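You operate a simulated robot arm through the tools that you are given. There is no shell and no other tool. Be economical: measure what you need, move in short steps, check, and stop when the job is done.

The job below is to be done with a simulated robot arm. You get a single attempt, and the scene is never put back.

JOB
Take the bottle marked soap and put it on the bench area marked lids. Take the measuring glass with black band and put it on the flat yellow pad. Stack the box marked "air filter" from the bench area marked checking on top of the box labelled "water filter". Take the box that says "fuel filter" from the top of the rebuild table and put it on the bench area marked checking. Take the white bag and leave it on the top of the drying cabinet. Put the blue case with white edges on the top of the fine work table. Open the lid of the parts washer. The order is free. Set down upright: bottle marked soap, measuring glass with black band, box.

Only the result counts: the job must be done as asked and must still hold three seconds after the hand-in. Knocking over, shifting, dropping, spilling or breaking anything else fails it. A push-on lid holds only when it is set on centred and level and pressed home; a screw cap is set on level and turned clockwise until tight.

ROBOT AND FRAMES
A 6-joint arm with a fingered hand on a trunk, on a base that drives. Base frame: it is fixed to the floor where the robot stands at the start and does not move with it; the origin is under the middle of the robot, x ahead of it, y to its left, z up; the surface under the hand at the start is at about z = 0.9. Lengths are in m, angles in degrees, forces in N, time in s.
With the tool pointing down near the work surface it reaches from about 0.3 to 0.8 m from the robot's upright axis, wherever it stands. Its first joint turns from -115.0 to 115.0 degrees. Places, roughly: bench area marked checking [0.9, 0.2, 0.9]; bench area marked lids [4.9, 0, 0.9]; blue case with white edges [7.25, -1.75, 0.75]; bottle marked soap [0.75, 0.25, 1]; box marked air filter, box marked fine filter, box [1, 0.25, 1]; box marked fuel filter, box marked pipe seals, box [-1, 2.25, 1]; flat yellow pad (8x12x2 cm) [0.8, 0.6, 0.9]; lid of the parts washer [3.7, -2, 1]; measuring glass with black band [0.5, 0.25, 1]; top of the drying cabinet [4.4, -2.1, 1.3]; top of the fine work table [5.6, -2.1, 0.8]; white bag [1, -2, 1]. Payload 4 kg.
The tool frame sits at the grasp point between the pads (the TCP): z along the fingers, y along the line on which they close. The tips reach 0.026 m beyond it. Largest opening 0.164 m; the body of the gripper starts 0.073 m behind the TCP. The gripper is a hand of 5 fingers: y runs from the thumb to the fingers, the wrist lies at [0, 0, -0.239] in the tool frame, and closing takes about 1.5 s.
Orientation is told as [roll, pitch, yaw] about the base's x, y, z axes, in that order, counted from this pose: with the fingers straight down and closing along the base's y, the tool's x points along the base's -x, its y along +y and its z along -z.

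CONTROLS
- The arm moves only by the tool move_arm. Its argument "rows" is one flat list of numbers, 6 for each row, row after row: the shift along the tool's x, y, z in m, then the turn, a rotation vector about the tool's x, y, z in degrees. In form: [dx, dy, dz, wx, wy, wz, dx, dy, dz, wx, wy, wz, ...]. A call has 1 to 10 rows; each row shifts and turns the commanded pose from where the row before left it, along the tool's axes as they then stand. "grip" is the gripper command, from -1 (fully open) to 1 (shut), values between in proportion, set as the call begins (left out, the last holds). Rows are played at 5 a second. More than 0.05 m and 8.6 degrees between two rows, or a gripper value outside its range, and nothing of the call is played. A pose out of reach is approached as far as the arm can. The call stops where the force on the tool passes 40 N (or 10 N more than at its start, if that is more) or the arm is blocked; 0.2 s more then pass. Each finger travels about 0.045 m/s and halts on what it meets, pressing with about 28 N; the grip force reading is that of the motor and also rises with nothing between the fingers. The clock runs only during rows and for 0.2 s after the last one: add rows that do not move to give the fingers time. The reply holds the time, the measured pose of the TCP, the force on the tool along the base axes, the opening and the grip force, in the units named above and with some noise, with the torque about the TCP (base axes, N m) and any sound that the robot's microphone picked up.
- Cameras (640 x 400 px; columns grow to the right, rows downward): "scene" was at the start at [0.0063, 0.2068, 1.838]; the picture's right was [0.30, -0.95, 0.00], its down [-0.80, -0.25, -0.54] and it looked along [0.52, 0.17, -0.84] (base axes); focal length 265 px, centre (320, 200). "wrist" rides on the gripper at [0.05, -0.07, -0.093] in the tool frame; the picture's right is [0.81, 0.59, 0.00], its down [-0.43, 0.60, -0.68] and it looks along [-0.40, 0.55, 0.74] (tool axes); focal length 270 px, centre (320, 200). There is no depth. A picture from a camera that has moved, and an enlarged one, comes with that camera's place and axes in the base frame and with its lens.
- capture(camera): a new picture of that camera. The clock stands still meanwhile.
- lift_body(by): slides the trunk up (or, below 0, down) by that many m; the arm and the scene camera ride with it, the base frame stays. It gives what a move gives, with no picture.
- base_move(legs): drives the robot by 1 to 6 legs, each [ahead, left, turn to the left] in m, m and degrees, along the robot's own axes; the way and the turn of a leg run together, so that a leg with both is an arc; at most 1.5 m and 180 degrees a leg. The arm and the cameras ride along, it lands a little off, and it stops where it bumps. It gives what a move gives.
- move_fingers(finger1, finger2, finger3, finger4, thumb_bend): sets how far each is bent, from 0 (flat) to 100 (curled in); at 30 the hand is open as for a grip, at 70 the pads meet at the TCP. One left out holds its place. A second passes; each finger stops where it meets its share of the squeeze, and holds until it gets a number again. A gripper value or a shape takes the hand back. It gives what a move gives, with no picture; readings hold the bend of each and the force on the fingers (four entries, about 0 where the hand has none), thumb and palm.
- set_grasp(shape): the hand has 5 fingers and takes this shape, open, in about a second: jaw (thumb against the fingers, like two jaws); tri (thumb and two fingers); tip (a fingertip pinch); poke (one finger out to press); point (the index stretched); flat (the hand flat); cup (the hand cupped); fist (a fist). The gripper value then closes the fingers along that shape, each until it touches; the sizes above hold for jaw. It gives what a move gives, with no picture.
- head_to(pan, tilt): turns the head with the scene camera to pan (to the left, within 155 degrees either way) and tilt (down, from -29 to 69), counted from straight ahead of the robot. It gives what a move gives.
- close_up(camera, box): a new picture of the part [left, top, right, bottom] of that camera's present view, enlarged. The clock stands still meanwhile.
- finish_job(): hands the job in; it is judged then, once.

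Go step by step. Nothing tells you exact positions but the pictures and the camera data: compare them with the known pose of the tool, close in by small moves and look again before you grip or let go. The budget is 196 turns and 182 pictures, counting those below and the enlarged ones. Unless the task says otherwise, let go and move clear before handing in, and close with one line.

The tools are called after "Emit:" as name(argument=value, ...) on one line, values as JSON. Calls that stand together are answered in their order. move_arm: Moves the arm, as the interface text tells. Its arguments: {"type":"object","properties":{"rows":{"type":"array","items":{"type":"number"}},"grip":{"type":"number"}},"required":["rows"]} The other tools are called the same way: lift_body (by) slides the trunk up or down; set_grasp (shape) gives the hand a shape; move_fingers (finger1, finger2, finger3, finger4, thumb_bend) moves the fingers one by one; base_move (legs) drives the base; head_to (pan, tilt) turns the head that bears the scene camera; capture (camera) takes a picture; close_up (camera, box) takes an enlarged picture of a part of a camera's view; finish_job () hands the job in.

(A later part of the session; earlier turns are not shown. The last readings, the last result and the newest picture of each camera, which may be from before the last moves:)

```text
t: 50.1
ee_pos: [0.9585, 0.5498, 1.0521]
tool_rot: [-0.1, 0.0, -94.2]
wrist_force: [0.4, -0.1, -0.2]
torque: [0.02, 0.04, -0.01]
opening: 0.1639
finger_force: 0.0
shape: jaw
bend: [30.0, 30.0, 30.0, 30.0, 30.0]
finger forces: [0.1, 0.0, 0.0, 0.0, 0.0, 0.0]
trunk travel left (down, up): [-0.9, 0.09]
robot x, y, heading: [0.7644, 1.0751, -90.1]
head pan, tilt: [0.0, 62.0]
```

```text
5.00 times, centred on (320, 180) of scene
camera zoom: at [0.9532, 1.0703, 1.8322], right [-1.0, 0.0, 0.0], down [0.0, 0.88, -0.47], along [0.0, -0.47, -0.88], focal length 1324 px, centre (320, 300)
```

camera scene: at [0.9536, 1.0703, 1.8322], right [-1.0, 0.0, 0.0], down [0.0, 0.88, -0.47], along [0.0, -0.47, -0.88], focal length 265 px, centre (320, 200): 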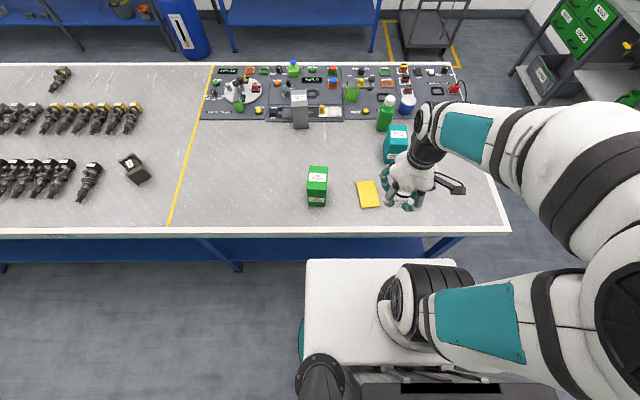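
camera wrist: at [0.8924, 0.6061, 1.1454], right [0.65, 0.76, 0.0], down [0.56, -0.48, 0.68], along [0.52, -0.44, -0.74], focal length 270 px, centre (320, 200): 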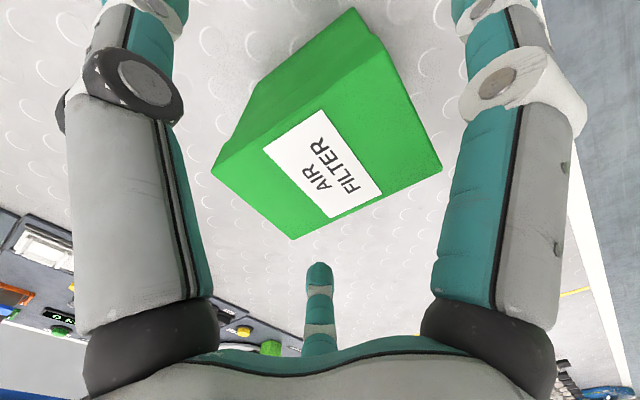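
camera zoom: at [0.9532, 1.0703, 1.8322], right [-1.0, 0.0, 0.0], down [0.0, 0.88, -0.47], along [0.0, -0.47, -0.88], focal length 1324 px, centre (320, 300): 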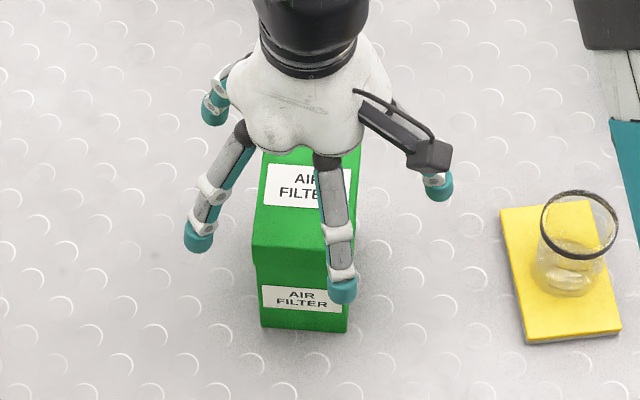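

Well aligned. I'll lower to grip height.

Emit:
move_arm(rows=[0, 0.002, 0.03, 0, 0, 0, 0, 0, 0.03, 0, 0, 0, 0, 0, 0.008, 0, 0, 0, 0, 0, 0, 0, 0, 0])

Emit:
move_arm(rows=[0, 0, 0, 0, 0, 0, 0, 0, 0, 0, 0, 0, 0, 0, 0, 0, 0, 0, 0, 0, 0, 0, 0, 0, 0, 0, 0, 0, 0, 0, 0, 0, 0, 0, 0, 0, 0, 0, 0, 0, 0, 0, 0, 0, 0, 0, 0, 0], grip=1)

Emit:
close_up(camera="scene", box=[260, 140, 380, 220])

Emit:
capture(camera="wrist")

```text
t: 51.1
ee_pos: [0.9591, 0.5495, 0.9844]
tool_rot: [0.0, 0.0, -94.3]
wrist_force: [0.2, 0.0, -0.4]
torque: [0.02, 0.02, 0.02]
opening: 0.1636
finger_force: 0.2
shape: jaw
bend: [30.0, 30.0, 30.0, 30.0, 30.0]
finger forces: [0.3, 0.0, 0.1, 0.1, 0.0, 0.1]
trunk travel left (down, up): [-0.9, 0.09]
robot x, y, heading: [0.7678, 1.0769, -90.4]
head pan, tilt: [0.0, 62.0]
```

```text
t: 52.9
ee_pos: [0.9605, 0.5486, 0.9845]
tool_rot: [0.0, 0.0, -94.3]
wrist_force: [0.6, 0.8, -0.1]
torque: [-0.01, -0.02, -0.02]
opening: 0.0751
finger_force: 28.0
shape: jaw
bend: [31.0, 38.0, 39.0, 35.0, 70.0]
finger forces: [25.0, 20.5, 21.0, 24.3, 26.6, 0.0]
trunk travel left (down, up): [-0.9, 0.09]
robot x, y, heading: [0.77, 1.0736, -90.1]
head pan, tilt: [0.0, 62.0]
```

```text
5.00 times, centred on (320, 180) of scene
camera zoom: at [0.9533, 1.0702, 1.8322], right [-1.0, 0.0, 0.0], down [0.0, 0.88, -0.47], along [0.0, -0.47, -0.88], focal length 1324 px, centre (320, 300)
```

zoom: 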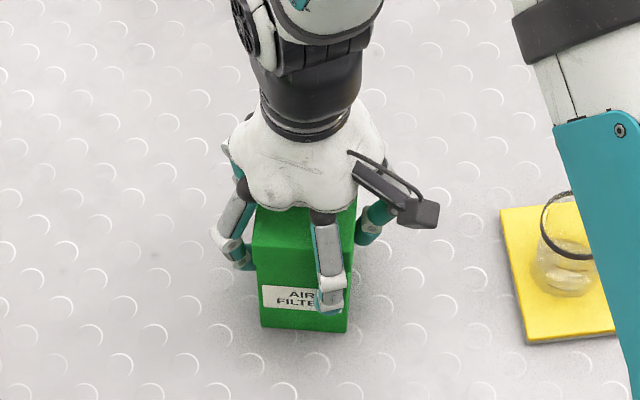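

```text
144 pictures are left
camera wrist: at [0.8947, 0.6056, 1.078], right [0.65, 0.76, 0.0], down [0.56, -0.48, 0.68], along [0.52, -0.44, -0.74], focal length 270 px, centre (320, 200)
```

wrist: 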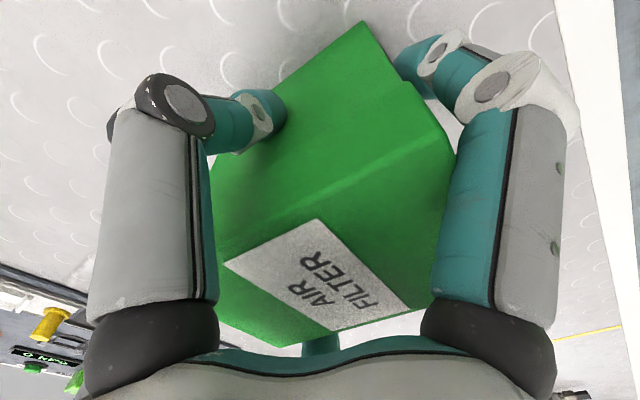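

Gripped. Lifting the box and carrying it over the water filter.

Emit:
move_arm(rows=[0, 0, -0.02, 0, 0, 0, 0, 0, -0.045, 0, 0, 0, 0, 0, -0.045, 0, 0, 0, 0, 0, -0.045, 0, 0, 0, 0, 0, -0.045, 0, 0, 0, 0, 0, -0.04, 0, 0, 0])

Emit:
move_arm(rows=[-0.0283, -0.0385, 0, 0, 0, 0, -0.0283, -0.0385, 0, 0, 0, 0, -0.0283, -0.0385, 0, 0, 0, 0, -0.0283, -0.0385, 0, 0, 0, 0, -0.0283, -0.0385, 0, 0, 0, 0, -0.0283, -0.0385, 0, 0, 0, 0, -0.0283, -0.0385, 0, 0, 0, 0, -0.0283, -0.0385, 0, 0, 0, 0, 0, 0, 0, 0, 0, 0])

Emit:
capture(camera="wrist")

Emit:
capture(camera="scene")

```text
t: 54.3
ee_pos: [0.9593, 0.5504, 1.2244]
tool_rot: [0.0, 0.2, -94.3]
wrist_force: [0.3, 0.4, -1.7]
torque: [-0.05, 0.01, -0.03]
opening: 0.075
finger_force: 27.7
shape: jaw
bend: [31.0, 39.0, 39.0, 35.0, 70.0]
finger forces: [25.1, 20.4, 21.0, 24.4, 26.8, 0.0]
trunk travel left (down, up): [-0.9, 0.09]
robot x, y, heading: [0.7652, 1.0765, -90.4]
head pan, tilt: [0.0, 62.0]
```

```text
t: 56.3
ee_pos: [0.637, 0.3479, 1.2254]
tool_rot: [0.0, 0.0, -94.3]
wrist_force: [-0.3, 0.9, -2.0]
torque: [0.02, 0.01, -0.02]
opening: 0.0744
finger_force: 28.4
shape: jaw
bend: [31.0, 39.0, 39.0, 35.0, 70.0]
finger forces: [24.8, 20.4, 21.0, 24.5, 26.9, 0.0]
trunk travel left (down, up): [-0.9, 0.09]
robot x, y, heading: [0.7675, 1.073, -90.0]
head pan, tilt: [0.0, 62.0]
```

```text
143 pictures are left
camera wrist: at [0.5716, 0.4033, 1.3189], right [0.65, 0.76, 0.0], down [0.56, -0.48, 0.68], along [0.52, -0.44, -0.74], focal length 270 px, centre (320, 200)
```

wrist: 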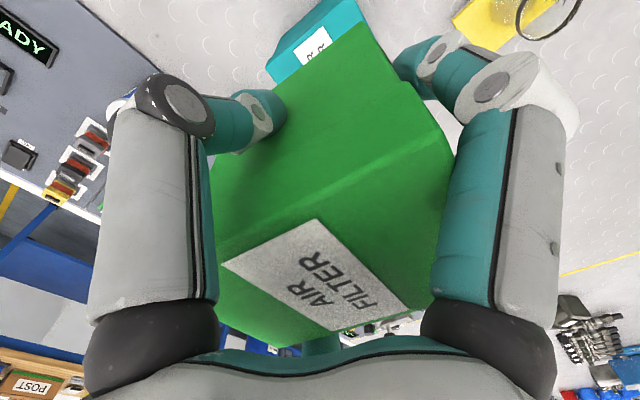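

```text
142 pictures are left
camera scene: at [0.9543, 1.0712, 1.8321], right [-1.0, 0.0, 0.0], down [0.0, 0.88, -0.47], along [0.0, -0.47, -0.88], focal length 265 px, centre (320, 200)
```

scene: 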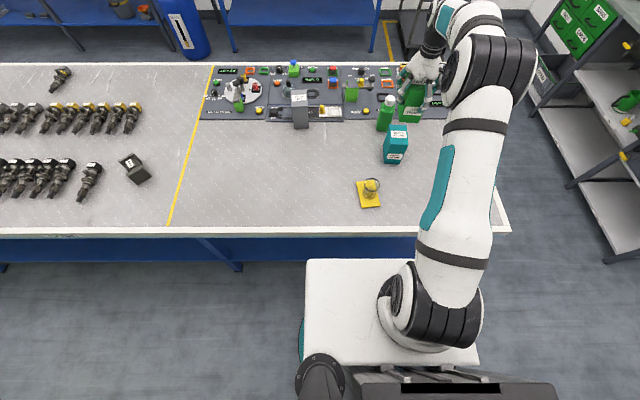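

Emit:
move_arm(rows=[0, 0, 0.045, 0, 0, 0, 0, 0, 0.04, 0, 0, 0, 0, 0, 0.01, 0, 0, 0, 0, 0, 0, 0, 0, 0])

Emit:
capture(camera="wrist")

Emit:
close_up(camera="scene", box=[350, 80, 446, 180])

```text
t: 57.3
ee_pos: [0.635, 0.3461, 1.1301]
tool_rot: [0.0, -0.1, -94.3]
wrist_force: [0.4, -0.8, -1.8]
torque: [-0.03, -0.01, 0.01]
opening: 0.0745
finger_force: 28.5
shape: jaw
bend: [31.0, 39.0, 39.0, 35.0, 70.0]
finger forces: [24.8, 20.4, 21.0, 24.4, 27.0, 0.0]
trunk travel left (down, up): [-0.9, 0.09]
robot x, y, heading: [0.7646, 1.0761, -90.2]
head pan, tilt: [0.0, 62.0]
```

```text
141 pictures are left
camera wrist: at [0.5704, 0.4023, 1.2233], right [0.65, 0.76, 0.0], down [0.56, -0.48, 0.68], along [0.52, -0.44, -0.74], focal length 270 px, centre (320, 200)
```

wrist: 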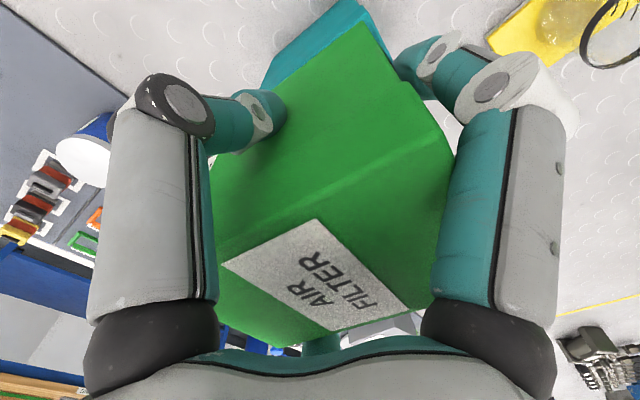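

```text
4.00 times, centred on (398, 130) of scene
camera zoom: at [0.9529, 1.0701, 1.8322], right [-1.0, 0.0, 0.0], down [0.0, 0.88, -0.47], along [0.0, -0.47, -0.88], focal length 1059 px, centre (8, 480)
```

zoom: 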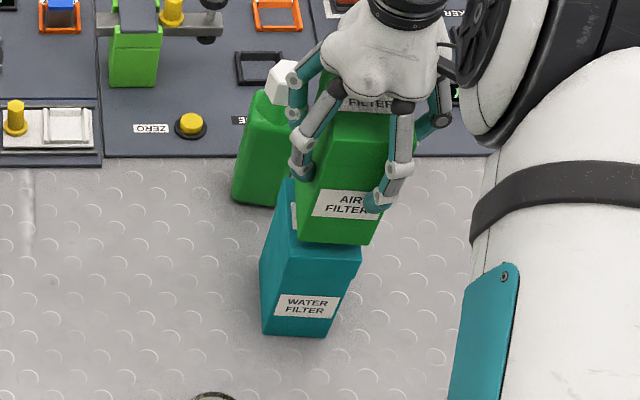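

The alignment is within about 4 mm. I'll correct that and lower until contact.

Emit:
move_arm(rows=[0.004, 0.001, 0.008, 0, 0, 0, 0, 0, 0.006, 0, 0, 0, 0, 0, 0.003, 0, 0, 0, 0, 0, 0.002, 0, 0, 0, 0, 0, 0.001, 0, 0, 0, 0, 0, 0.001, 0, 0, 0, 0, 0, 0.001, 0, 0, 0, 0, 0, 0, 0, 0, 0])

```text
t: 59.1
ee_pos: [0.6384, 0.3505, 1.1128]
tool_rot: [0.0, -0.5, -94.2]
wrist_force: [-0.3, -4.5, 36.9]
torque: [0.16, 0.23, 0.09]
opening: 0.0748
finger_force: 27.6
shape: jaw
bend: [31.0, 39.0, 39.0, 35.0, 70.0]
finger forces: [27.3, 22.8, 23.3, 27.4, 30.7, 0.0]
trunk travel left (down, up): [-0.9, 0.09]
robot x, y, heading: [0.7684, 1.0753, -90.2]
head pan, tilt: [0.0, 62.0]
```

Emit:
move_arm(rows=[0, 0, -0.002, 0, 0, 0, 0, 0, -0.002, 0, 0, 0, 0, 0, 0, 0, 0, 0])

Emit:
close_up(camera="scene", box=[366, 100, 430, 170])

```text
t: 59.9
ee_pos: [0.6394, 0.3509, 1.113]
tool_rot: [-0.1, -0.1, -94.3]
wrist_force: [-0.7, -7.3, 23.1]
torque: [-0.29, 0.26, 0.11]
opening: 0.0748
finger_force: 28.0
shape: jaw
bend: [31.0, 39.0, 39.0, 35.0, 70.0]
finger forces: [26.7, 22.4, 23.4, 28.0, 30.0, 0.0]
trunk travel left (down, up): [-0.9, 0.09]
robot x, y, heading: [0.7671, 1.078, -90.1]
head pan, tilt: [0.0, 62.0]
```

```text
5.71 times, centred on (398, 135) of scene
camera zoom: at [0.9536, 1.072, 1.8321], right [-1.0, 0.0, 0.0], down [0.0, 0.88, -0.47], along [0.0, -0.47, -0.88], focal length 1513 px, centre (-126, 571)
```

zoom: 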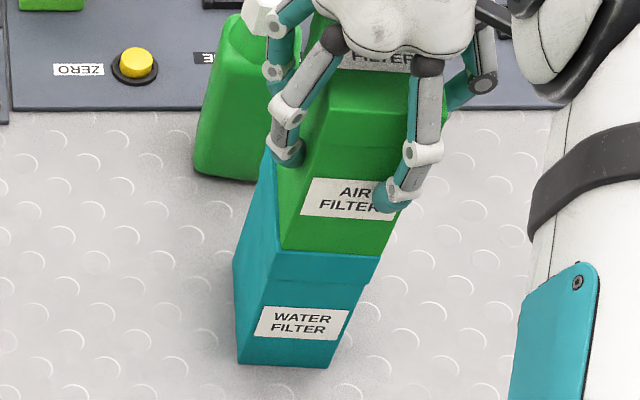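

The stack is well aligned. I'll ease the load, open and rise.

Emit:
move_arm(rows=[0, 0, -0.002, 0, 0, 0, 0, 0, -0.001, 0, 0, 0, 0, 0, 0, 0, 0, 0])

Emit:
move_arm(rows=[0, 0, 0, 0, 0, 0, 0, 0, 0, 0, 0, 0, 0, 0, 0, 0, 0, 0, 0, 0, 0, 0, 0, 0, 0, 0, 0, 0, 0, 0, 0, 0, 0, 0, 0, 0], grip=-0.4)

Emit:
capture(camera="wrist")

Emit:
close_up(camera="scene", box=[366, 100, 430, 170])

```text
t: 60.7
ee_pos: [0.639, 0.3519, 1.1141]
tool_rot: [0.0, 0.2, -94.2]
wrist_force: [0.0, -1.9, 4.8]
torque: [-0.48, 0.23, 0.1]
opening: 0.075
finger_force: 28.6
shape: jaw
bend: [31.0, 39.0, 39.0, 35.0, 70.0]
finger forces: [27.8, 22.0, 22.9, 27.2, 29.3, 0.0]
trunk travel left (down, up): [-0.9, 0.09]
robot x, y, heading: [0.7687, 1.0759, -90.7]
head pan, tilt: [0.0, 62.0]
```

```text
t: 62.1
ee_pos: [0.6379, 0.3502, 1.1152]
tool_rot: [0.0, -0.1, -94.3]
wrist_force: [0.3, 0.7, -0.9]
torque: [-0.05, 0.0, 0.01]
opening: 0.1146
finger_force: 0.1
shape: jaw
bend: [30.0, 30.0, 30.0, 30.0, 68.0]
finger forces: [0.3, 0.0, 0.0, 0.1, 0.0, 0.0]
trunk travel left (down, up): [-0.9, 0.09]
robot x, y, heading: [0.7681, 1.0739, -90.3]
head pan, tilt: [0.0, 62.0]
```

```text
138 pictures are left
camera wrist: at [0.5722, 0.4062, 1.2087], right [0.65, 0.76, 0.0], down [0.56, -0.48, 0.68], along [0.52, -0.44, -0.74], focal length 270 px, centre (320, 200)
```

wrist: 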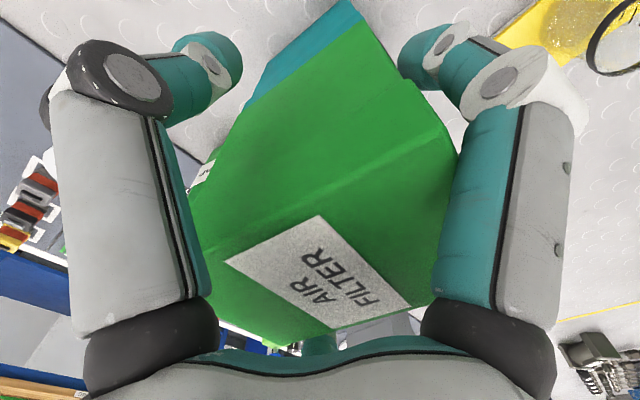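

```text
5.71 times, centred on (398, 135) of scene
camera zoom: at [0.953, 1.0703, 1.8322], right [-1.0, 0.0, 0.0], down [0.0, 0.88, -0.47], along [0.0, -0.47, -0.88], focal length 1513 px, centre (-126, 571)
```

zoom: 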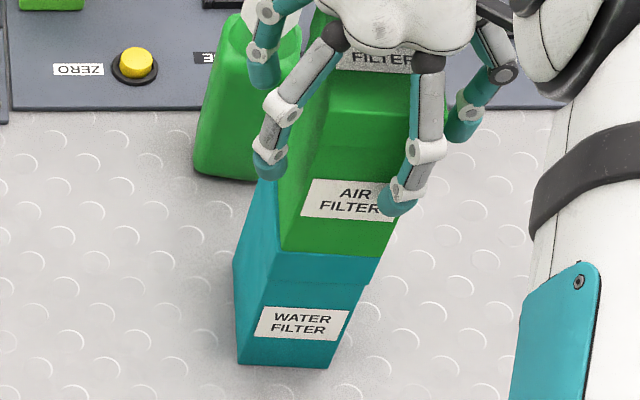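

Emit:
move_arm(rows=[0, 0, -0.015, 0, 0, 0, 0, 0, -0.02, 0, 0, 0, 0, 0, -0.03, 0, 0, 0, 0, 0, -0.04, 0, 0, 0, 0, 0, -0.04, 0, 0, 0, 0, 0, -0.04, 0, 0, 0], grip=-1)

Emit:
capture(camera="wrist")

Emit:
close_up(camera="scene", box=[350, 80, 446, 170])

```text
t: 63.5
ee_pos: [0.638, 0.3502, 1.3004]
tool_rot: [0.0, 0.0, -94.2]
wrist_force: [-0.3, -0.2, 0.1]
torque: [-0.04, 0.02, 0.05]
opening: 0.1638
finger_force: 0.0
shape: jaw
bend: [30.0, 30.0, 30.0, 30.0, 30.0]
finger forces: [0.0, 0.0, 0.0, 0.0, 0.0, 0.0]
trunk travel left (down, up): [-0.9, 0.09]
robot x, y, heading: [0.7653, 1.0761, -90.4]
head pan, tilt: [0.0, 62.0]
```

```text
136 pictures are left
camera wrist: at [0.5728, 0.4057, 1.3941], right [0.65, 0.76, 0.0], down [0.56, -0.48, 0.68], along [0.52, -0.44, -0.74], focal length 270 px, centre (320, 200)
```

wrist: 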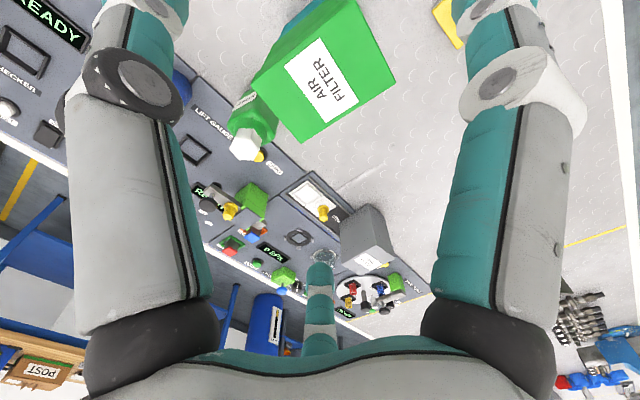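

```text
4.44 times, centred on (398, 125) of scene
camera zoom: at [0.9533, 1.0712, 1.8322], right [-1.0, 0.0, 0.0], down [0.0, 0.88, -0.47], along [0.0, -0.47, -0.88], focal length 1177 px, centre (-27, 533)
```

zoom: 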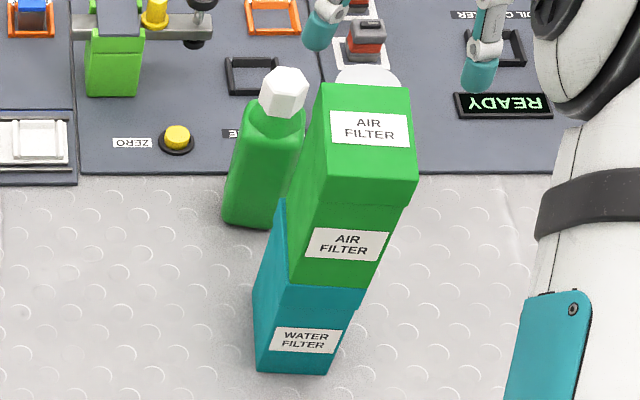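

The stack is done. Next is the fuel filter on the rebuild table, so I'll retract the arm and drive there.

Emit:
move_arm(rows=[0.045, 0.005, 0, 0, 0, 0, 0.045, 0.005, 0, 0, 0, 0, 0.045, 0.005, 0, 0, 0, 0, 0.045, 0.005, 0, 0, 0, 0, 0.045, 0.005, 0, 0, 0, 0, 0.045, 0.005, 0, 0, 0, 0, 0.04, 0.005, 0, 0, 0, 0])

Emit:
base_move(legs=[[-0.2, 0, 0], [0, 0, 180], [0, 1.0, 0], [0, 0.62, 0]])

Emit:
head_to(pan=10, tilt=45)

Emit:
capture(camera="scene")

```text
t: 65.1
ee_pos: [0.6963, 0.6568, 1.3005]
tool_rot: [0.0, -0.2, -94.3]
wrist_force: [1.3, -0.2, 0.4]
torque: [-0.07, 0.0, 0.01]
opening: 0.1639
finger_force: 0.1
shape: jaw
bend: [30.0, 30.0, 30.0, 30.0, 30.0]
finger forces: [0.0, 0.0, 0.0, 0.0, 0.0, 0.1]
trunk travel left (down, up): [-0.9, 0.09]
robot x, y, heading: [0.7696, 1.0747, -90.3]
head pan, tilt: [0.0, 62.0]
```

```text
t: 81.9
ee_pos: [-0.7833, 1.7039, 1.2999]
tool_rot: [0.1, 0.0, 85.7]
wrist_force: [-0.6, 0.6, 0.2]
torque: [-0.02, 0.01, -0.03]
opening: 0.1641
finger_force: 0.0
shape: jaw
bend: [30.0, 30.0, 30.0, 30.0, 30.0]
finger forces: [0.1, 0.0, 0.0, 0.1, 0.1, 0.0]
trunk travel left (down, up): [-0.9, 0.09]
robot x, y, heading: [-0.8573, 1.2854, 89.6]
head pan, tilt: [0.0, 62.0]
```

```text
t: 82.7
ee_pos: [-0.7825, 1.7042, 1.3008]
tool_rot: [0.0, 0.0, 85.6]
wrist_force: [0.4, -0.4, 0.1]
torque: [0.0, 0.01, 0.03]
opening: 0.164
finger_force: 0.0
shape: jaw
bend: [30.0, 30.0, 30.0, 30.0, 30.0]
finger forces: [0.0, 0.0, 0.0, 0.0, 0.1, 0.0]
trunk travel left (down, up): [-0.9, 0.09]
robot x, y, heading: [-0.8557, 1.2874, 89.5]
head pan, tilt: [10.0, 45.0]
```

```text
134 pictures are left
camera scene: at [-1.0559, 1.3053, 1.8539], right [0.99, 0.17, 0.0], down [0.12, -0.7, -0.71], along [-0.12, 0.7, -0.71], focal length 265 px, centre (320, 200)
```

scene: 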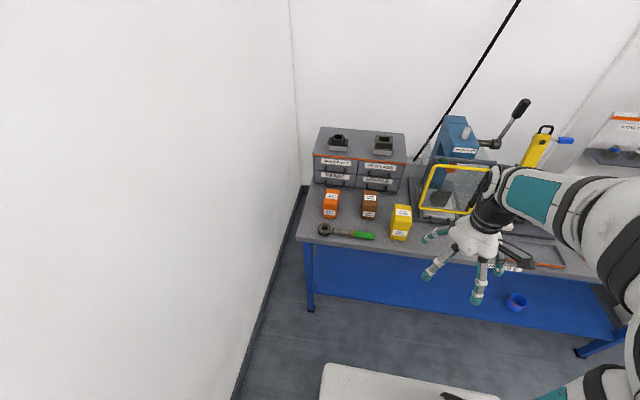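

Emit:
close_up(camera="scene", box=[300, 170, 440, 260])

```text
4.44 times, centred on (370, 215) of scene
camera zoom: at [-1.0559, 1.3053, 1.8539], right [0.99, 0.17, 0.0], down [0.12, -0.7, -0.71], along [-0.12, 0.7, -0.71], focal length 1177 px, centre (98, 133)
```

zoom: 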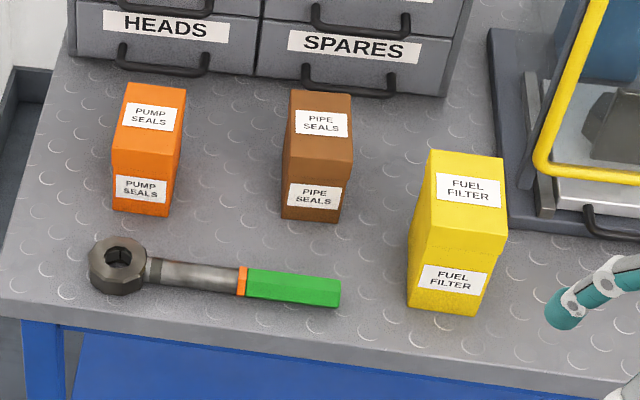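

The yellow fuel filter is at about (−0.833, 2.105), beside the press. I'll drive 0.2 m closer and bring the hand above it.

Emit:
base_move(legs=[[0.2, 0, 0]])

Emit:
move_arm(rows=[-0.039, 0.0132, 0, 0, 0, 0, -0.039, 0.0132, 0, 0, 0, 0, -0.039, 0.0132, 0, 0, 0, 0, -0.039, 0.0132, 0, 0, 0, 0, -0.039, 0.0132, 0, 0, 0, -4.3, 0, 0, 0, 0, 0, 0])

Emit:
capture(camera="wrist")

Emit:
capture(camera="scene")

```text
t: 84.3
ee_pos: [-0.7806, 1.9052, 1.3004]
tool_rot: [0.0, 0.1, 85.7]
wrist_force: [0.3, -0.3, -0.1]
torque: [-0.06, 0.0, -0.03]
opening: 0.1641
finger_force: 0.0
shape: jaw
bend: [30.0, 30.0, 30.0, 30.0, 30.0]
finger forces: [0.1, 0.1, 0.0, 0.0, 0.0, 0.1]
trunk travel left (down, up): [-0.9, 0.09]
robot x, y, heading: [-0.8539, 1.4798, 89.3]
head pan, tilt: [10.0, 45.0]
```

```text
t: 85.7
ee_pos: [-0.8326, 2.1024, 1.3023]
tool_rot: [0.1, 0.0, 89.9]
wrist_force: [0.5, -0.1, -0.2]
torque: [0.03, -0.02, -0.01]
opening: 0.1638
finger_force: 0.1
shape: jaw
bend: [30.0, 30.0, 30.0, 30.0, 30.0]
finger forces: [0.1, 0.1, 0.0, 0.1, 0.0, 0.0]
trunk travel left (down, up): [-0.9, 0.09]
robot x, y, heading: [-0.855, 1.4835, 89.8]
head pan, tilt: [10.0, 45.0]
```

```text
132 pictures are left
camera wrist: at [-0.7631, 2.0526, 1.3944], right [-0.59, -0.81, 0.0], down [-0.59, 0.43, 0.68], along [-0.55, 0.4, -0.74], focal length 270 px, centre (320, 200)
```

wrist: 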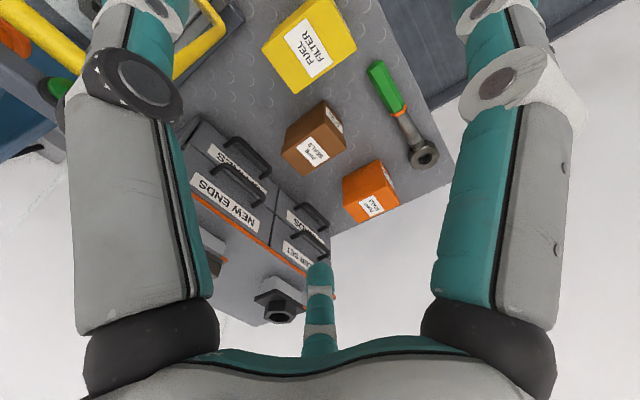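

```text
131 pictures are left
camera scene: at [-1.0544, 1.5033, 1.854], right [0.99, 0.17, 0.0], down [0.12, -0.7, -0.71], along [-0.12, 0.7, -0.71], focal length 265 px, centre (320, 200)
```

scene: 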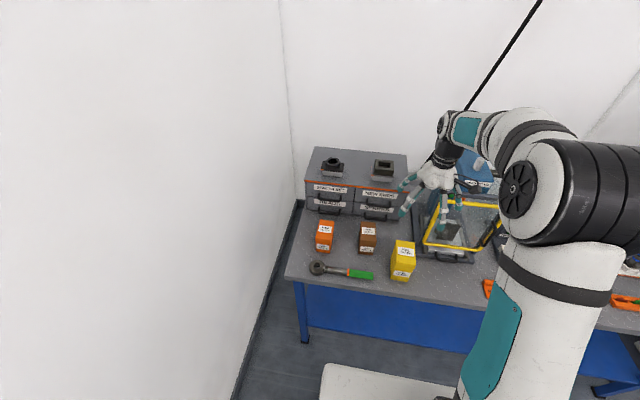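

Emit:
move_arm(rows=[-0.006, -0.003, 0.04, 0, 0, 0, 0, 0, 0.048, 0, 0, 0, 0, 0, 0.048, 0, 0, 0, 0, 0, 0.044, 0, 0, 0, 0, 0, 0.03, 0, 0, 0, 0, 0, 0, 0, 0, 0])

Emit:
capture(camera="wrist")

Emit:
close_up(camera="scene", box=[340, 180, 500, 290])

```text
t: 87.1
ee_pos: [-0.8297, 2.1101, 1.0899]
tool_rot: [0.0, 0.0, 90.0]
wrist_force: [0.3, -0.2, 0.1]
torque: [-0.02, 0.04, 0.0]
opening: 0.164
finger_force: 0.0
shape: jaw
bend: [30.0, 30.0, 30.0, 30.0, 30.0]
finger forces: [0.0, 0.0, 0.0, 0.0, 0.0, 0.0]
trunk travel left (down, up): [-0.9, 0.09]
robot x, y, heading: [-0.8552, 1.4821, 89.6]
head pan, tilt: [10.0, 45.0]
```

```text
130 pictures are left
camera wrist: at [-0.7603, 2.0594, 1.1824], right [-0.59, -0.81, 0.0], down [-0.59, 0.43, 0.68], along [-0.55, 0.4, -0.74], focal length 270 px, centre (320, 200)
```

wrist: 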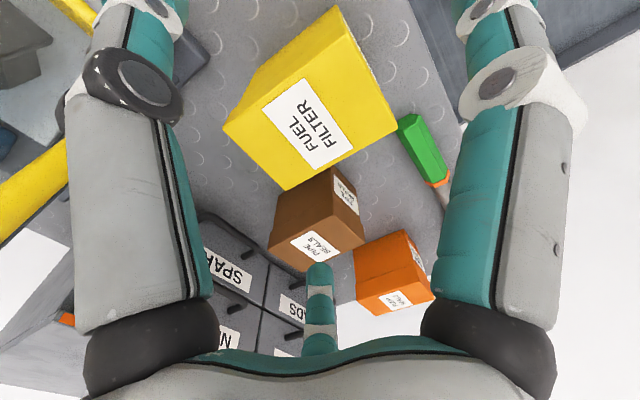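

```text
3.64 times, centred on (420, 235) of scene
camera zoom: at [-1.0547, 1.5044, 1.854], right [0.99, 0.17, 0.0], down [0.12, -0.7, -0.71], along [-0.12, 0.7, -0.71], focal length 963 px, centre (-44, 73)
```

zoom: 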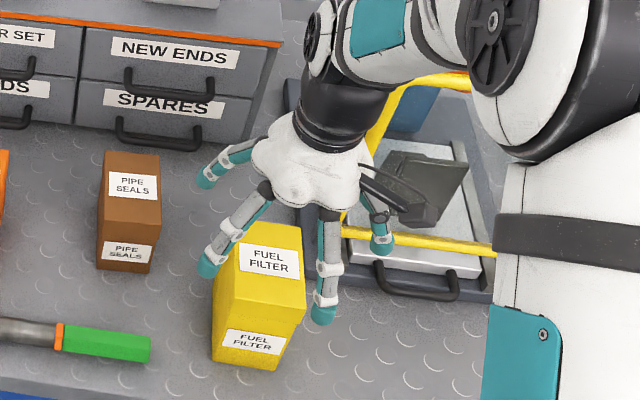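

The table turns out slightly lower, with the box top at about z = 1.0 and its centre at (−0.832, 2.122). I'll bend the two fingers nearest the pipe-seals box a little, then descend.

Emit:
move_fingers(finger2=33, finger3=33)

Emit:
move_arm(rows=[-0.012, 0.002, 0.02, 0, 0, 0, 0, 0, 0.03, 0, 0, 0, 0, 0, 0.03, 0, 0, 0, 0, 0, 0, 0, 0, 0])

Emit:
capture(camera="wrist")

Emit:
close_up(camera="scene", box=[340, 180, 500, 290])

```text
t: 88.1
ee_pos: [-0.8289, 2.1094, 1.0894]
tool_rot: [0.0, 0.1, 89.9]
wrist_force: [0.3, -0.4, -0.3]
torque: [0.0, 0.02, 0.02]
opening: 0.0909
finger_force: 0.0
shape: fingers
bend: [30.0, 33.0, 33.0, 30.0, 30.0]
finger forces: [0.1, 0.0, 0.0, 0.1, 0.0, 0.0]
trunk travel left (down, up): [-0.9, 0.09]
robot x, y, heading: [-0.8563, 1.4815, 89.5]
head pan, tilt: [10.0, 45.0]
```

```text
t: 89.1
ee_pos: [-0.8318, 2.1216, 1.0101]
tool_rot: [0.1, 0.0, 90.0]
wrist_force: [-0.4, 0.8, 0.5]
torque: [0.03, 0.0, -0.04]
opening: 0.091
finger_force: 0.1
shape: fingers
bend: [30.0, 33.0, 33.0, 30.0, 30.0]
finger forces: [0.0, 0.0, 0.0, 0.0, 0.0, 0.0]
trunk travel left (down, up): [-0.9, 0.09]
robot x, y, heading: [-0.8537, 1.4849, 89.6]
head pan, tilt: [10.0, 45.0]
```

```text
128 pictures are left
camera wrist: at [-0.762, 2.071, 1.1032], right [-0.59, -0.81, 0.0], down [-0.59, 0.43, 0.68], along [-0.55, 0.4, -0.74], focal length 270 px, centre (320, 200)
```

wrist: 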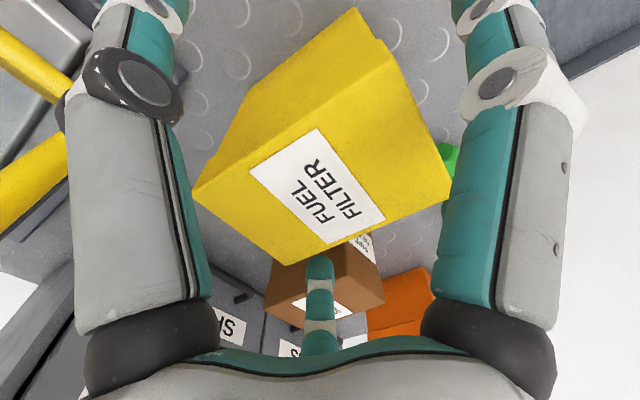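

```text
3.64 times, centred on (420, 235) of scene
camera zoom: at [-1.0546, 1.5042, 1.854], right [0.99, 0.17, 0.0], down [0.12, -0.7, -0.71], along [-0.12, 0.7, -0.71], focal length 963 px, centre (-44, 73)
```

zoom: 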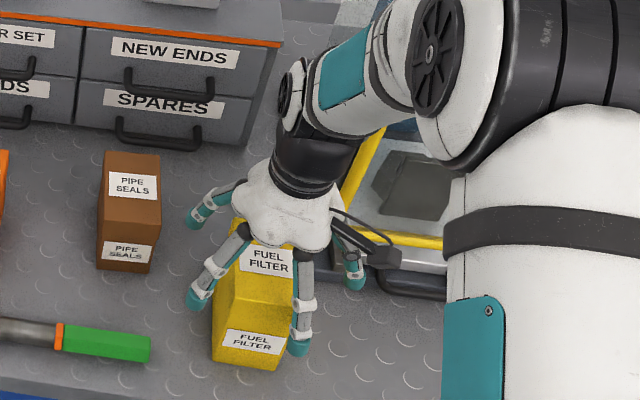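

Aligned. I'll go down to grip height and close.

Emit:
move_arm(rows=[0, 0, 0.02, 0, 0, 0, 0, 0, 0.02, 0, 0, 0, 0, 0, 0.005, 0, 0, 0, 0, 0, 0, 0, 0, 0])

Emit:
move_arm(rows=[0, 0, 0, 0, 0, 0, 0, 0, 0, 0, 0, 0, 0, 0, 0, 0, 0, 0, 0, 0, 0, 0, 0, 0, 0, 0, 0, 0, 0, 0, 0, 0, 0, 0, 0, 0, 0, 0, 0, 0, 0, 0, 0, 0, 0, 0, 0, 0], grip=1)

Emit:
capture(camera="wrist")

Emit:
close_up(camera="scene", box=[340, 180, 500, 290])

```text
t: 90.1
ee_pos: [-0.8318, 2.1216, 0.9656]
tool_rot: [0.0, 0.0, 89.9]
wrist_force: [0.0, -0.7, 0.4]
torque: [0.03, 0.03, -0.02]
opening: 0.0908
finger_force: 0.0
shape: fingers
bend: [30.0, 33.0, 33.0, 30.0, 30.0]
finger forces: [0.1, 0.0, 0.0, 0.0, 0.0, 0.0]
trunk travel left (down, up): [-0.9, 0.09]
robot x, y, heading: [-0.853, 1.4801, 89.4]
head pan, tilt: [10.0, 45.0]
```

```text
t: 91.9
ee_pos: [-0.8311, 2.1212, 0.9659]
tool_rot: [0.0, 0.0, 89.9]
wrist_force: [-0.7, -1.3, -0.4]
torque: [-0.03, 0.04, -0.04]
opening: 0.0754
finger_force: 28.0
shape: jaw
bend: [31.0, 40.0, 40.0, 35.0, 70.0]
finger forces: [24.8, 20.2, 20.9, 24.3, 26.6, 0.0]
trunk travel left (down, up): [-0.9, 0.09]
robot x, y, heading: [-0.855, 1.4844, 89.7]
head pan, tilt: [10.0, 45.0]
```

```text
126 pictures are left
camera wrist: at [-0.7623, 2.0713, 1.0586], right [-0.59, -0.81, 0.0], down [-0.59, 0.43, 0.68], along [-0.55, 0.4, -0.74], focal length 270 px, centre (320, 200)
```

wrist: 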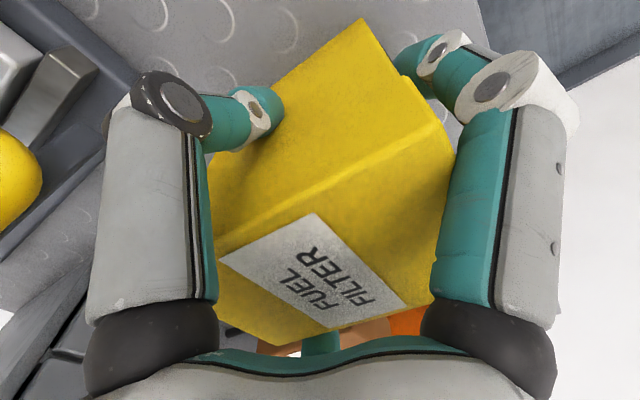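

```text
3.64 times, centred on (420, 235) of scene
camera zoom: at [-1.0546, 1.5053, 1.854], right [0.99, 0.17, 0.0], down [0.12, -0.7, -0.71], along [-0.12, 0.7, -0.71], focal length 963 px, centre (-44, 73)
```

zoom: 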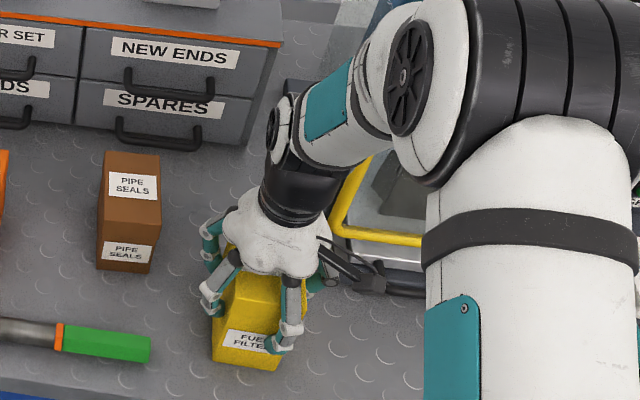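

The box is gripped. I'll lift, retract and drive back to the checking bench.

Emit:
move_arm(rows=[0, 0, -0.03, 0, 0, 0, 0, 0, -0.045, 0, 0, 0, 0, 0, -0.045, 0, 0, 0, 0, 0, -0.045, 0, 0, 0, 0, 0, -0.045, 0, 0, 0, 0, 0, -0.045, 0, 0, 0, 0, 0, -0.045, 0, 0, 0])

Emit:
move_arm(rows=[0.045, 0, 0, 0, 0, 0, 0.045, 0, 0, 0, 0, 0, 0.045, 0, 0, 0, 0, 0, 0.045, 0, 0, 0, 0, 0, 0.03, 0, 0, 0, 0, 0])

Emit:
base_move(legs=[[-0.2, 0, 0], [0, -1.0, 0], [0, -0.62, 0], [0, 0, -180], [0.19, 0, 0]])

Emit:
head_to(pan=0, tilt=62)

Emit:
capture(camera="scene")

```text
t: 93.5
ee_pos: [-0.8305, 2.1222, 1.2676]
tool_rot: [-0.1, 0.1, 89.8]
wrist_force: [-0.1, 0.5, -2.5]
torque: [0.03, 0.0, -0.01]
opening: 0.0756
finger_force: 27.8
shape: jaw
bend: [31.0, 40.0, 40.0, 35.0, 70.0]
finger forces: [24.7, 20.3, 21.1, 24.4, 26.9, 0.1]
trunk travel left (down, up): [-0.9, 0.09]
robot x, y, heading: [-0.8541, 1.4826, 89.6]
head pan, tilt: [10.0, 45.0]
```

```text
t: 94.7
ee_pos: [-0.8326, 1.9102, 1.2661]
tool_rot: [0.0, 0.0, 89.9]
wrist_force: [-1.2, -0.4, -2.0]
torque: [0.0, 0.0, -0.04]
opening: 0.0758
finger_force: 27.9
shape: jaw
bend: [31.0, 40.0, 40.0, 35.0, 70.0]
finger forces: [24.6, 20.3, 21.0, 24.5, 27.1, 0.0]
trunk travel left (down, up): [-0.9, 0.09]
robot x, y, heading: [-0.8532, 1.4837, 89.8]
head pan, tilt: [10.0, 45.0]
```

```text
t: 112.7
ee_pos: [0.7539, 0.6566, 1.2653]
tool_rot: [0.0, 0.0, -89.0]
wrist_force: [0.4, 0.0, -2.9]
torque: [0.02, 0.0, 0.01]
opening: 0.0751
finger_force: 27.6
shape: jaw
bend: [32.0, 40.0, 41.0, 35.0, 70.0]
finger forces: [23.8, 20.4, 21.1, 24.4, 27.3, 0.1]
trunk travel left (down, up): [-0.9, 0.09]
robot x, y, heading: [0.774, 1.0857, -89.2]
head pan, tilt: [10.0, 45.0]
```

```text
t: 113.5
ee_pos: [0.7546, 0.6576, 1.2653]
tool_rot: [0.0, 0.0, -89.0]
wrist_force: [0.6, -0.7, -2.7]
torque: [-0.01, -0.01, 0.02]
opening: 0.0753
finger_force: 28.4
shape: jaw
bend: [32.0, 40.0, 41.0, 35.0, 70.0]
finger forces: [23.8, 20.4, 21.1, 24.4, 27.4, 0.0]
trunk travel left (down, up): [-0.9, 0.09]
robot x, y, heading: [0.7723, 1.0851, -89.2]
head pan, tilt: [0.0, 62.0]
```

```text
124 pictures are left
camera scene: at [0.9551, 1.0839, 1.8323], right [-1.0, -0.01, 0.0], down [-0.01, 0.88, -0.47], along [0.01, -0.47, -0.88], focal length 265 px, centre (320, 200)
```

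scene: 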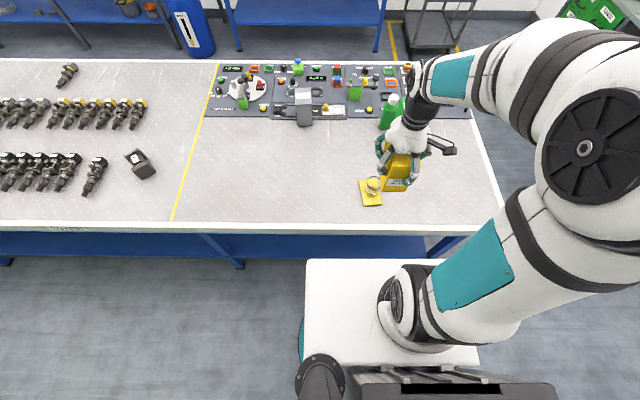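

Moving the fuel filter to the free checking spot near (0.97, 0.53) and lowering it.

Emit:
move_arm(rows=[-0.026, 0.042, 0, 0, 0, 0, -0.026, 0.042, 0, 0, 0, 0, -0.026, 0.042, 0, 0, 0, 0, -0.026, 0.042, 0, 0, 0, 0, -0.026, 0.042, 0, 0, 0, 0, 0, 0, 0.05, 0, 0, 0, 0, 0, 0.05, 0, 0, 0, 0, 0, 0.05, 0, 0, 0, 0, 0, 0.05, 0, 0, 0, 0, 0, 0.05, 0, 0, 0])

Emit:
move_arm(rows=[0, 0, 0.01, 0, 0, 0, 0, 0, 0.005, 0, 0, 0, 0, 0, 0.002, 0, 0, 0, 0, 0, 0.002, 0, 0, 0, 0, 0, 0.001, 0, 0, 0, 0, 0, 0, 0, 0, 0])

Emit:
close_up(camera="scene", box=[260, 130, 380, 210])

```text
t: 115.7
ee_pos: [0.9657, 0.5295, 1.0143]
tool_rot: [0.0, 0.1, -88.9]
wrist_force: [-1.3, -0.7, -2.6]
torque: [0.0, -0.01, 0.0]
opening: 0.0751
finger_force: 27.7
shape: jaw
bend: [32.0, 40.0, 41.0, 35.0, 70.0]
finger forces: [23.8, 20.4, 21.3, 24.5, 27.8, 0.0]
trunk travel left (down, up): [-0.9, 0.09]
robot x, y, heading: [0.7713, 1.0868, -89.7]
head pan, tilt: [0.0, 62.0]
```

```text
t: 117.0
ee_pos: [0.9664, 0.5317, 0.9948]
tool_rot: [0.0, -0.1, -89.0]
wrist_force: [-0.1, -0.5, -1.6]
torque: [-0.01, 0.0, -0.01]
opening: 0.0752
finger_force: 28.2
shape: jaw
bend: [32.0, 40.0, 41.0, 35.0, 70.0]
finger forces: [23.7, 20.4, 21.1, 24.4, 27.7, 0.0]
trunk travel left (down, up): [-0.9, 0.09]
robot x, y, heading: [0.769, 1.0864, -89.2]
head pan, tilt: [0.0, 62.0]
```

```text
5.00 times, centred on (320, 170) of scene
camera zoom: at [0.9552, 1.0836, 1.8322], right [-1.0, -0.01, 0.0], down [-0.01, 0.88, -0.47], along [0.01, -0.47, -0.88], focal length 1324 px, centre (320, 350)
```

zoom: 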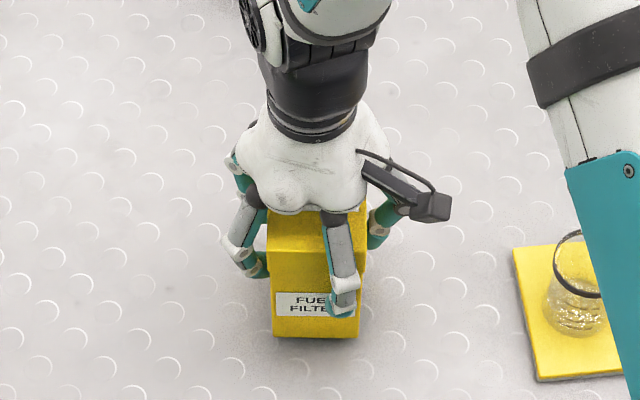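

Nearly down; creeping to contact.

Emit:
move_arm(rows=[0, 0, 0.003, 0, 0, 0, 0, 0, 0.002, 0, 0, 0, 0, 0, 0.002, 0, 0, 0, 0, 0, 0.001, 0, 0, 0, 0, 0, 0, 0, 0, 0])

```text
t: 118.2
ee_pos: [0.9664, 0.531, 0.9879]
tool_rot: [0.0, 0.0, -89.0]
wrist_force: [-1.1, 0.7, -2.3]
torque: [-0.02, -0.02, 0.0]
opening: 0.0749
finger_force: 28.2
shape: jaw
bend: [32.0, 40.0, 41.0, 35.0, 70.0]
finger forces: [23.7, 20.3, 21.0, 24.5, 27.7, 0.0]
trunk travel left (down, up): [-0.9, 0.09]
robot x, y, heading: [0.7692, 1.0863, -89.3]
head pan, tilt: [0.0, 62.0]
```

Emit:
move_arm(rows=[0, 0, 0.0015, 0, 0, 0, 0, 0, 0.0015, 0, 0, 0, 0, 0, 0.001, 0, 0, 0, 0, 0, 0, 0, 0, 0])

```text
t: 119.2
ee_pos: [0.9673, 0.5322, 0.9842]
tool_rot: [0.1, -0.1, -88.9]
wrist_force: [0.6, 0.6, 13.0]
torque: [0.09, 0.29, -0.03]
opening: 0.0752
finger_force: 28.4
shape: jaw
bend: [32.0, 40.0, 41.0, 35.0, 70.0]
finger forces: [25.1, 21.1, 21.9, 25.2, 28.3, 0.1]
trunk travel left (down, up): [-0.9, 0.09]
robot x, y, heading: [0.7667, 1.0851, -89.1]
head pan, tilt: [0.0, 62.0]
```

Contact. I'll ease off, open and rise.

Emit:
move_arm(rows=[0, 0, -0.0015, 0, 0, 0, 0, 0, 0, 0, 0, 0])

Emit:
move_arm(rows=[0, 0, 0, 0, 0, 0, 0, 0, 0, 0, 0, 0, 0, 0, 0, 0, 0, 0, 0, 0, 0, 0, 0, 0, 0, 0, 0, 0, 0, 0, 0, 0, 0, 0, 0, 0, 0, 0, 0, 0, 0, 0, 0, 0, 0, 0, 0, 0], grip=-1)

Emit:
move_arm(rows=[0, 0, -0.02, 0, 0, 0, 0, 0, -0.03, 0, 0, 0, 0, 0, -0.04, 0, 0, 0, 0, 0, -0.045, 0, 0, 0, 0, 0, -0.045, 0, 0, 0, 0, 0, -0.045, 0, 0, 0, 0, 0, -0.045, 0, 0, 0, 0, 0, -0.04, 0, 0, 0])

Emit:
move_arm(rows=[0.04, -0.03, 0, 0, 0, 0, 0.04, -0.03, 0, 0, 0, 0, 0.04, -0.03, 0, 0, 0, 0, 0, -0.03, 0, 0, 0, 0, 0, -0.03, 0, 0, 0, 0])

Emit:
capture(camera="scene")

```text
t: 119.8
ee_pos: [0.9667, 0.5323, 0.9848]
tool_rot: [0.0, -0.1, -89.1]
wrist_force: [1.4, -1.0, 5.4]
torque: [-0.04, 0.19, 0.01]
opening: 0.0746
finger_force: 27.8
shape: jaw
bend: [32.0, 40.0, 41.0, 35.0, 70.0]
finger forces: [24.6, 20.9, 21.8, 25.6, 27.6, 0.0]
trunk travel left (down, up): [-0.9, 0.09]
robot x, y, heading: [0.7697, 1.0889, -89.3]
head pan, tilt: [0.0, 62.0]
```

```text
t: 121.7
ee_pos: [0.9661, 0.5321, 0.9852]
tool_rot: [-0.1, 0.0, -89.0]
wrist_force: [0.4, -0.1, 0.1]
torque: [0.0, -0.01, 0.03]
opening: 0.1641
finger_force: 0.0
shape: jaw
bend: [30.0, 30.0, 30.0, 30.0, 30.0]
finger forces: [0.0, 0.0, 0.0, 0.0, 0.0, 0.0]
trunk travel left (down, up): [-0.9, 0.09]
robot x, y, heading: [0.7707, 1.0875, -89.3]
head pan, tilt: [0.0, 62.0]
```

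```text
t: 123.5
ee_pos: [0.9673, 0.5323, 1.2947]
tool_rot: [0.0, 0.0, -89.0]
wrist_force: [0.1, 0.1, 0.6]
torque: [-0.04, -0.03, 0.0]
opening: 0.1637
finger_force: 0.0
shape: jaw
bend: [30.0, 30.0, 30.0, 30.0, 30.0]
finger forces: [0.1, 0.0, 0.0, 0.1, 0.0, 0.0]
trunk travel left (down, up): [-0.9, 0.09]
robot x, y, heading: [0.7689, 1.0844, -89.2]
head pan, tilt: [0.0, 62.0]
```

```text
t: 124.7
ee_pos: [0.8137, 0.651, 1.2959]
tool_rot: [0.0, 0.0, -88.9]
wrist_force: [0.7, -0.6, 0.3]
torque: [-0.02, -0.01, 0.01]
opening: 0.164
finger_force: 0.1
shape: jaw
bend: [30.0, 30.0, 30.0, 30.0, 30.0]
finger forces: [0.0, 0.0, 0.1, 0.0, 0.1, 0.0]
trunk travel left (down, up): [-0.9, 0.09]
robot x, y, heading: [0.7696, 1.0901, -89.5]
head pan, tilt: [0.0, 62.0]
```

```text
122 pictures are left
camera scene: at [0.954, 1.0852, 1.8323], right [-1.0, -0.01, 0.0], down [-0.01, 0.88, -0.47], along [0.01, -0.47, -0.88], focal length 265 px, centre (320, 200)
```

scene: 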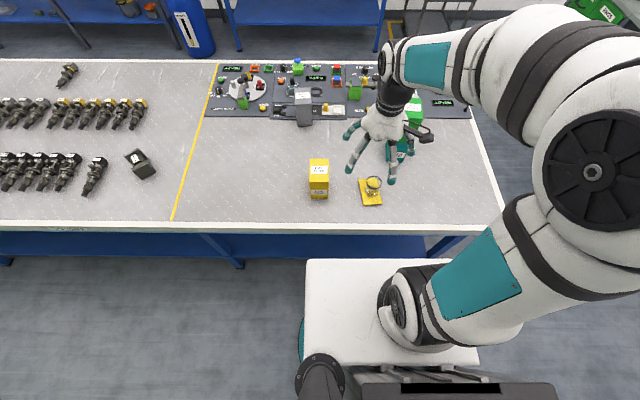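

The fuel filter is placed. I'll drive back to the end of the bench for the soap bottle.

Emit:
base_move(legs=[[-0.12, 0, 0], [0, 0, 89.5], [-1.08, 0, 0], [0, -1.2, 0], [0.3, 0, 0]])

Emit:
head_to(pan=5, tilt=58)

Emit:
capture(camera="scene")

Emit:
close_up(camera="scene", box=[260, 90, 380, 180])

```text
t: 142.2
ee_pos: [0.426, 0.0303, 1.2958]
tool_rot: [-0.1, 0.1, -0.1]
wrist_force: [0.3, 0.0, 1.0]
torque: [-0.03, 0.03, -0.02]
opening: 0.1639
finger_force: 0.1
shape: jaw
bend: [30.0, 30.0, 30.0, 30.0, 30.0]
finger forces: [0.0, 0.0, 0.1, 0.1, 0.0, 0.0]
trunk travel left (down, up): [-0.9, 0.09]
robot x, y, heading: [-0.0107, -0.0053, -0.3]
head pan, tilt: [0.0, 62.0]
```

```text
t: 142.9
ee_pos: [0.4255, 0.0297, 1.2953]
tool_rot: [-0.1, 0.0, -0.2]
wrist_force: [0.1, -0.4, 0.9]
torque: [-0.02, -0.01, 0.03]
opening: 0.1638
finger_force: 0.1
shape: jaw
bend: [30.0, 30.0, 30.0, 30.0, 30.0]
finger forces: [0.0, 0.1, 0.0, 0.0, 0.1, 0.0]
trunk travel left (down, up): [-0.9, 0.09]
robot x, y, heading: [-0.0104, -0.0072, -0.5]
head pan, tilt: [5.0, 58.0]
```

```text
121 pictures are left
camera scene: at [-0.0029, 0.1854, 1.8369], right [0.08, -1.0, 0.0], down [-0.85, -0.07, -0.53], along [0.53, 0.04, -0.85], focal length 265 px, centre (320, 200)
```

scene: 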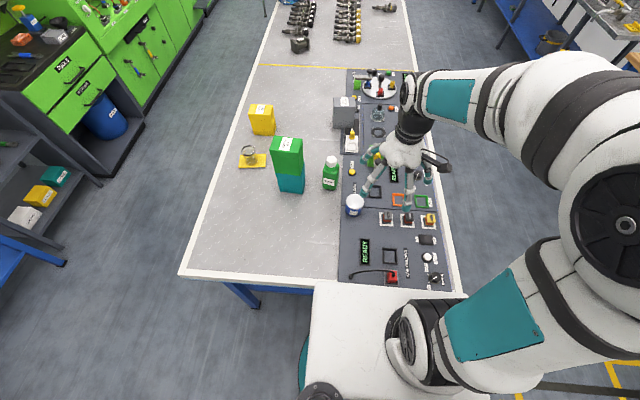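

```text
4.44 times, centred on (320, 135) of scene
camera zoom: at [-0.0029, 0.1854, 1.8369], right [0.08, -1.0, 0.0], down [-0.85, -0.07, -0.53], along [0.53, 0.04, -0.85], focal length 1177 px, centre (320, 489)
```

zoom: 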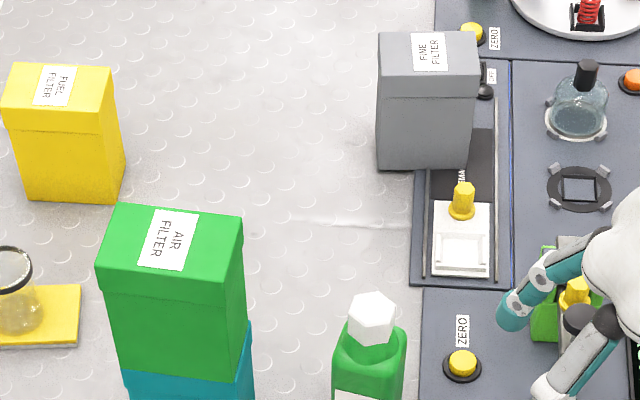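

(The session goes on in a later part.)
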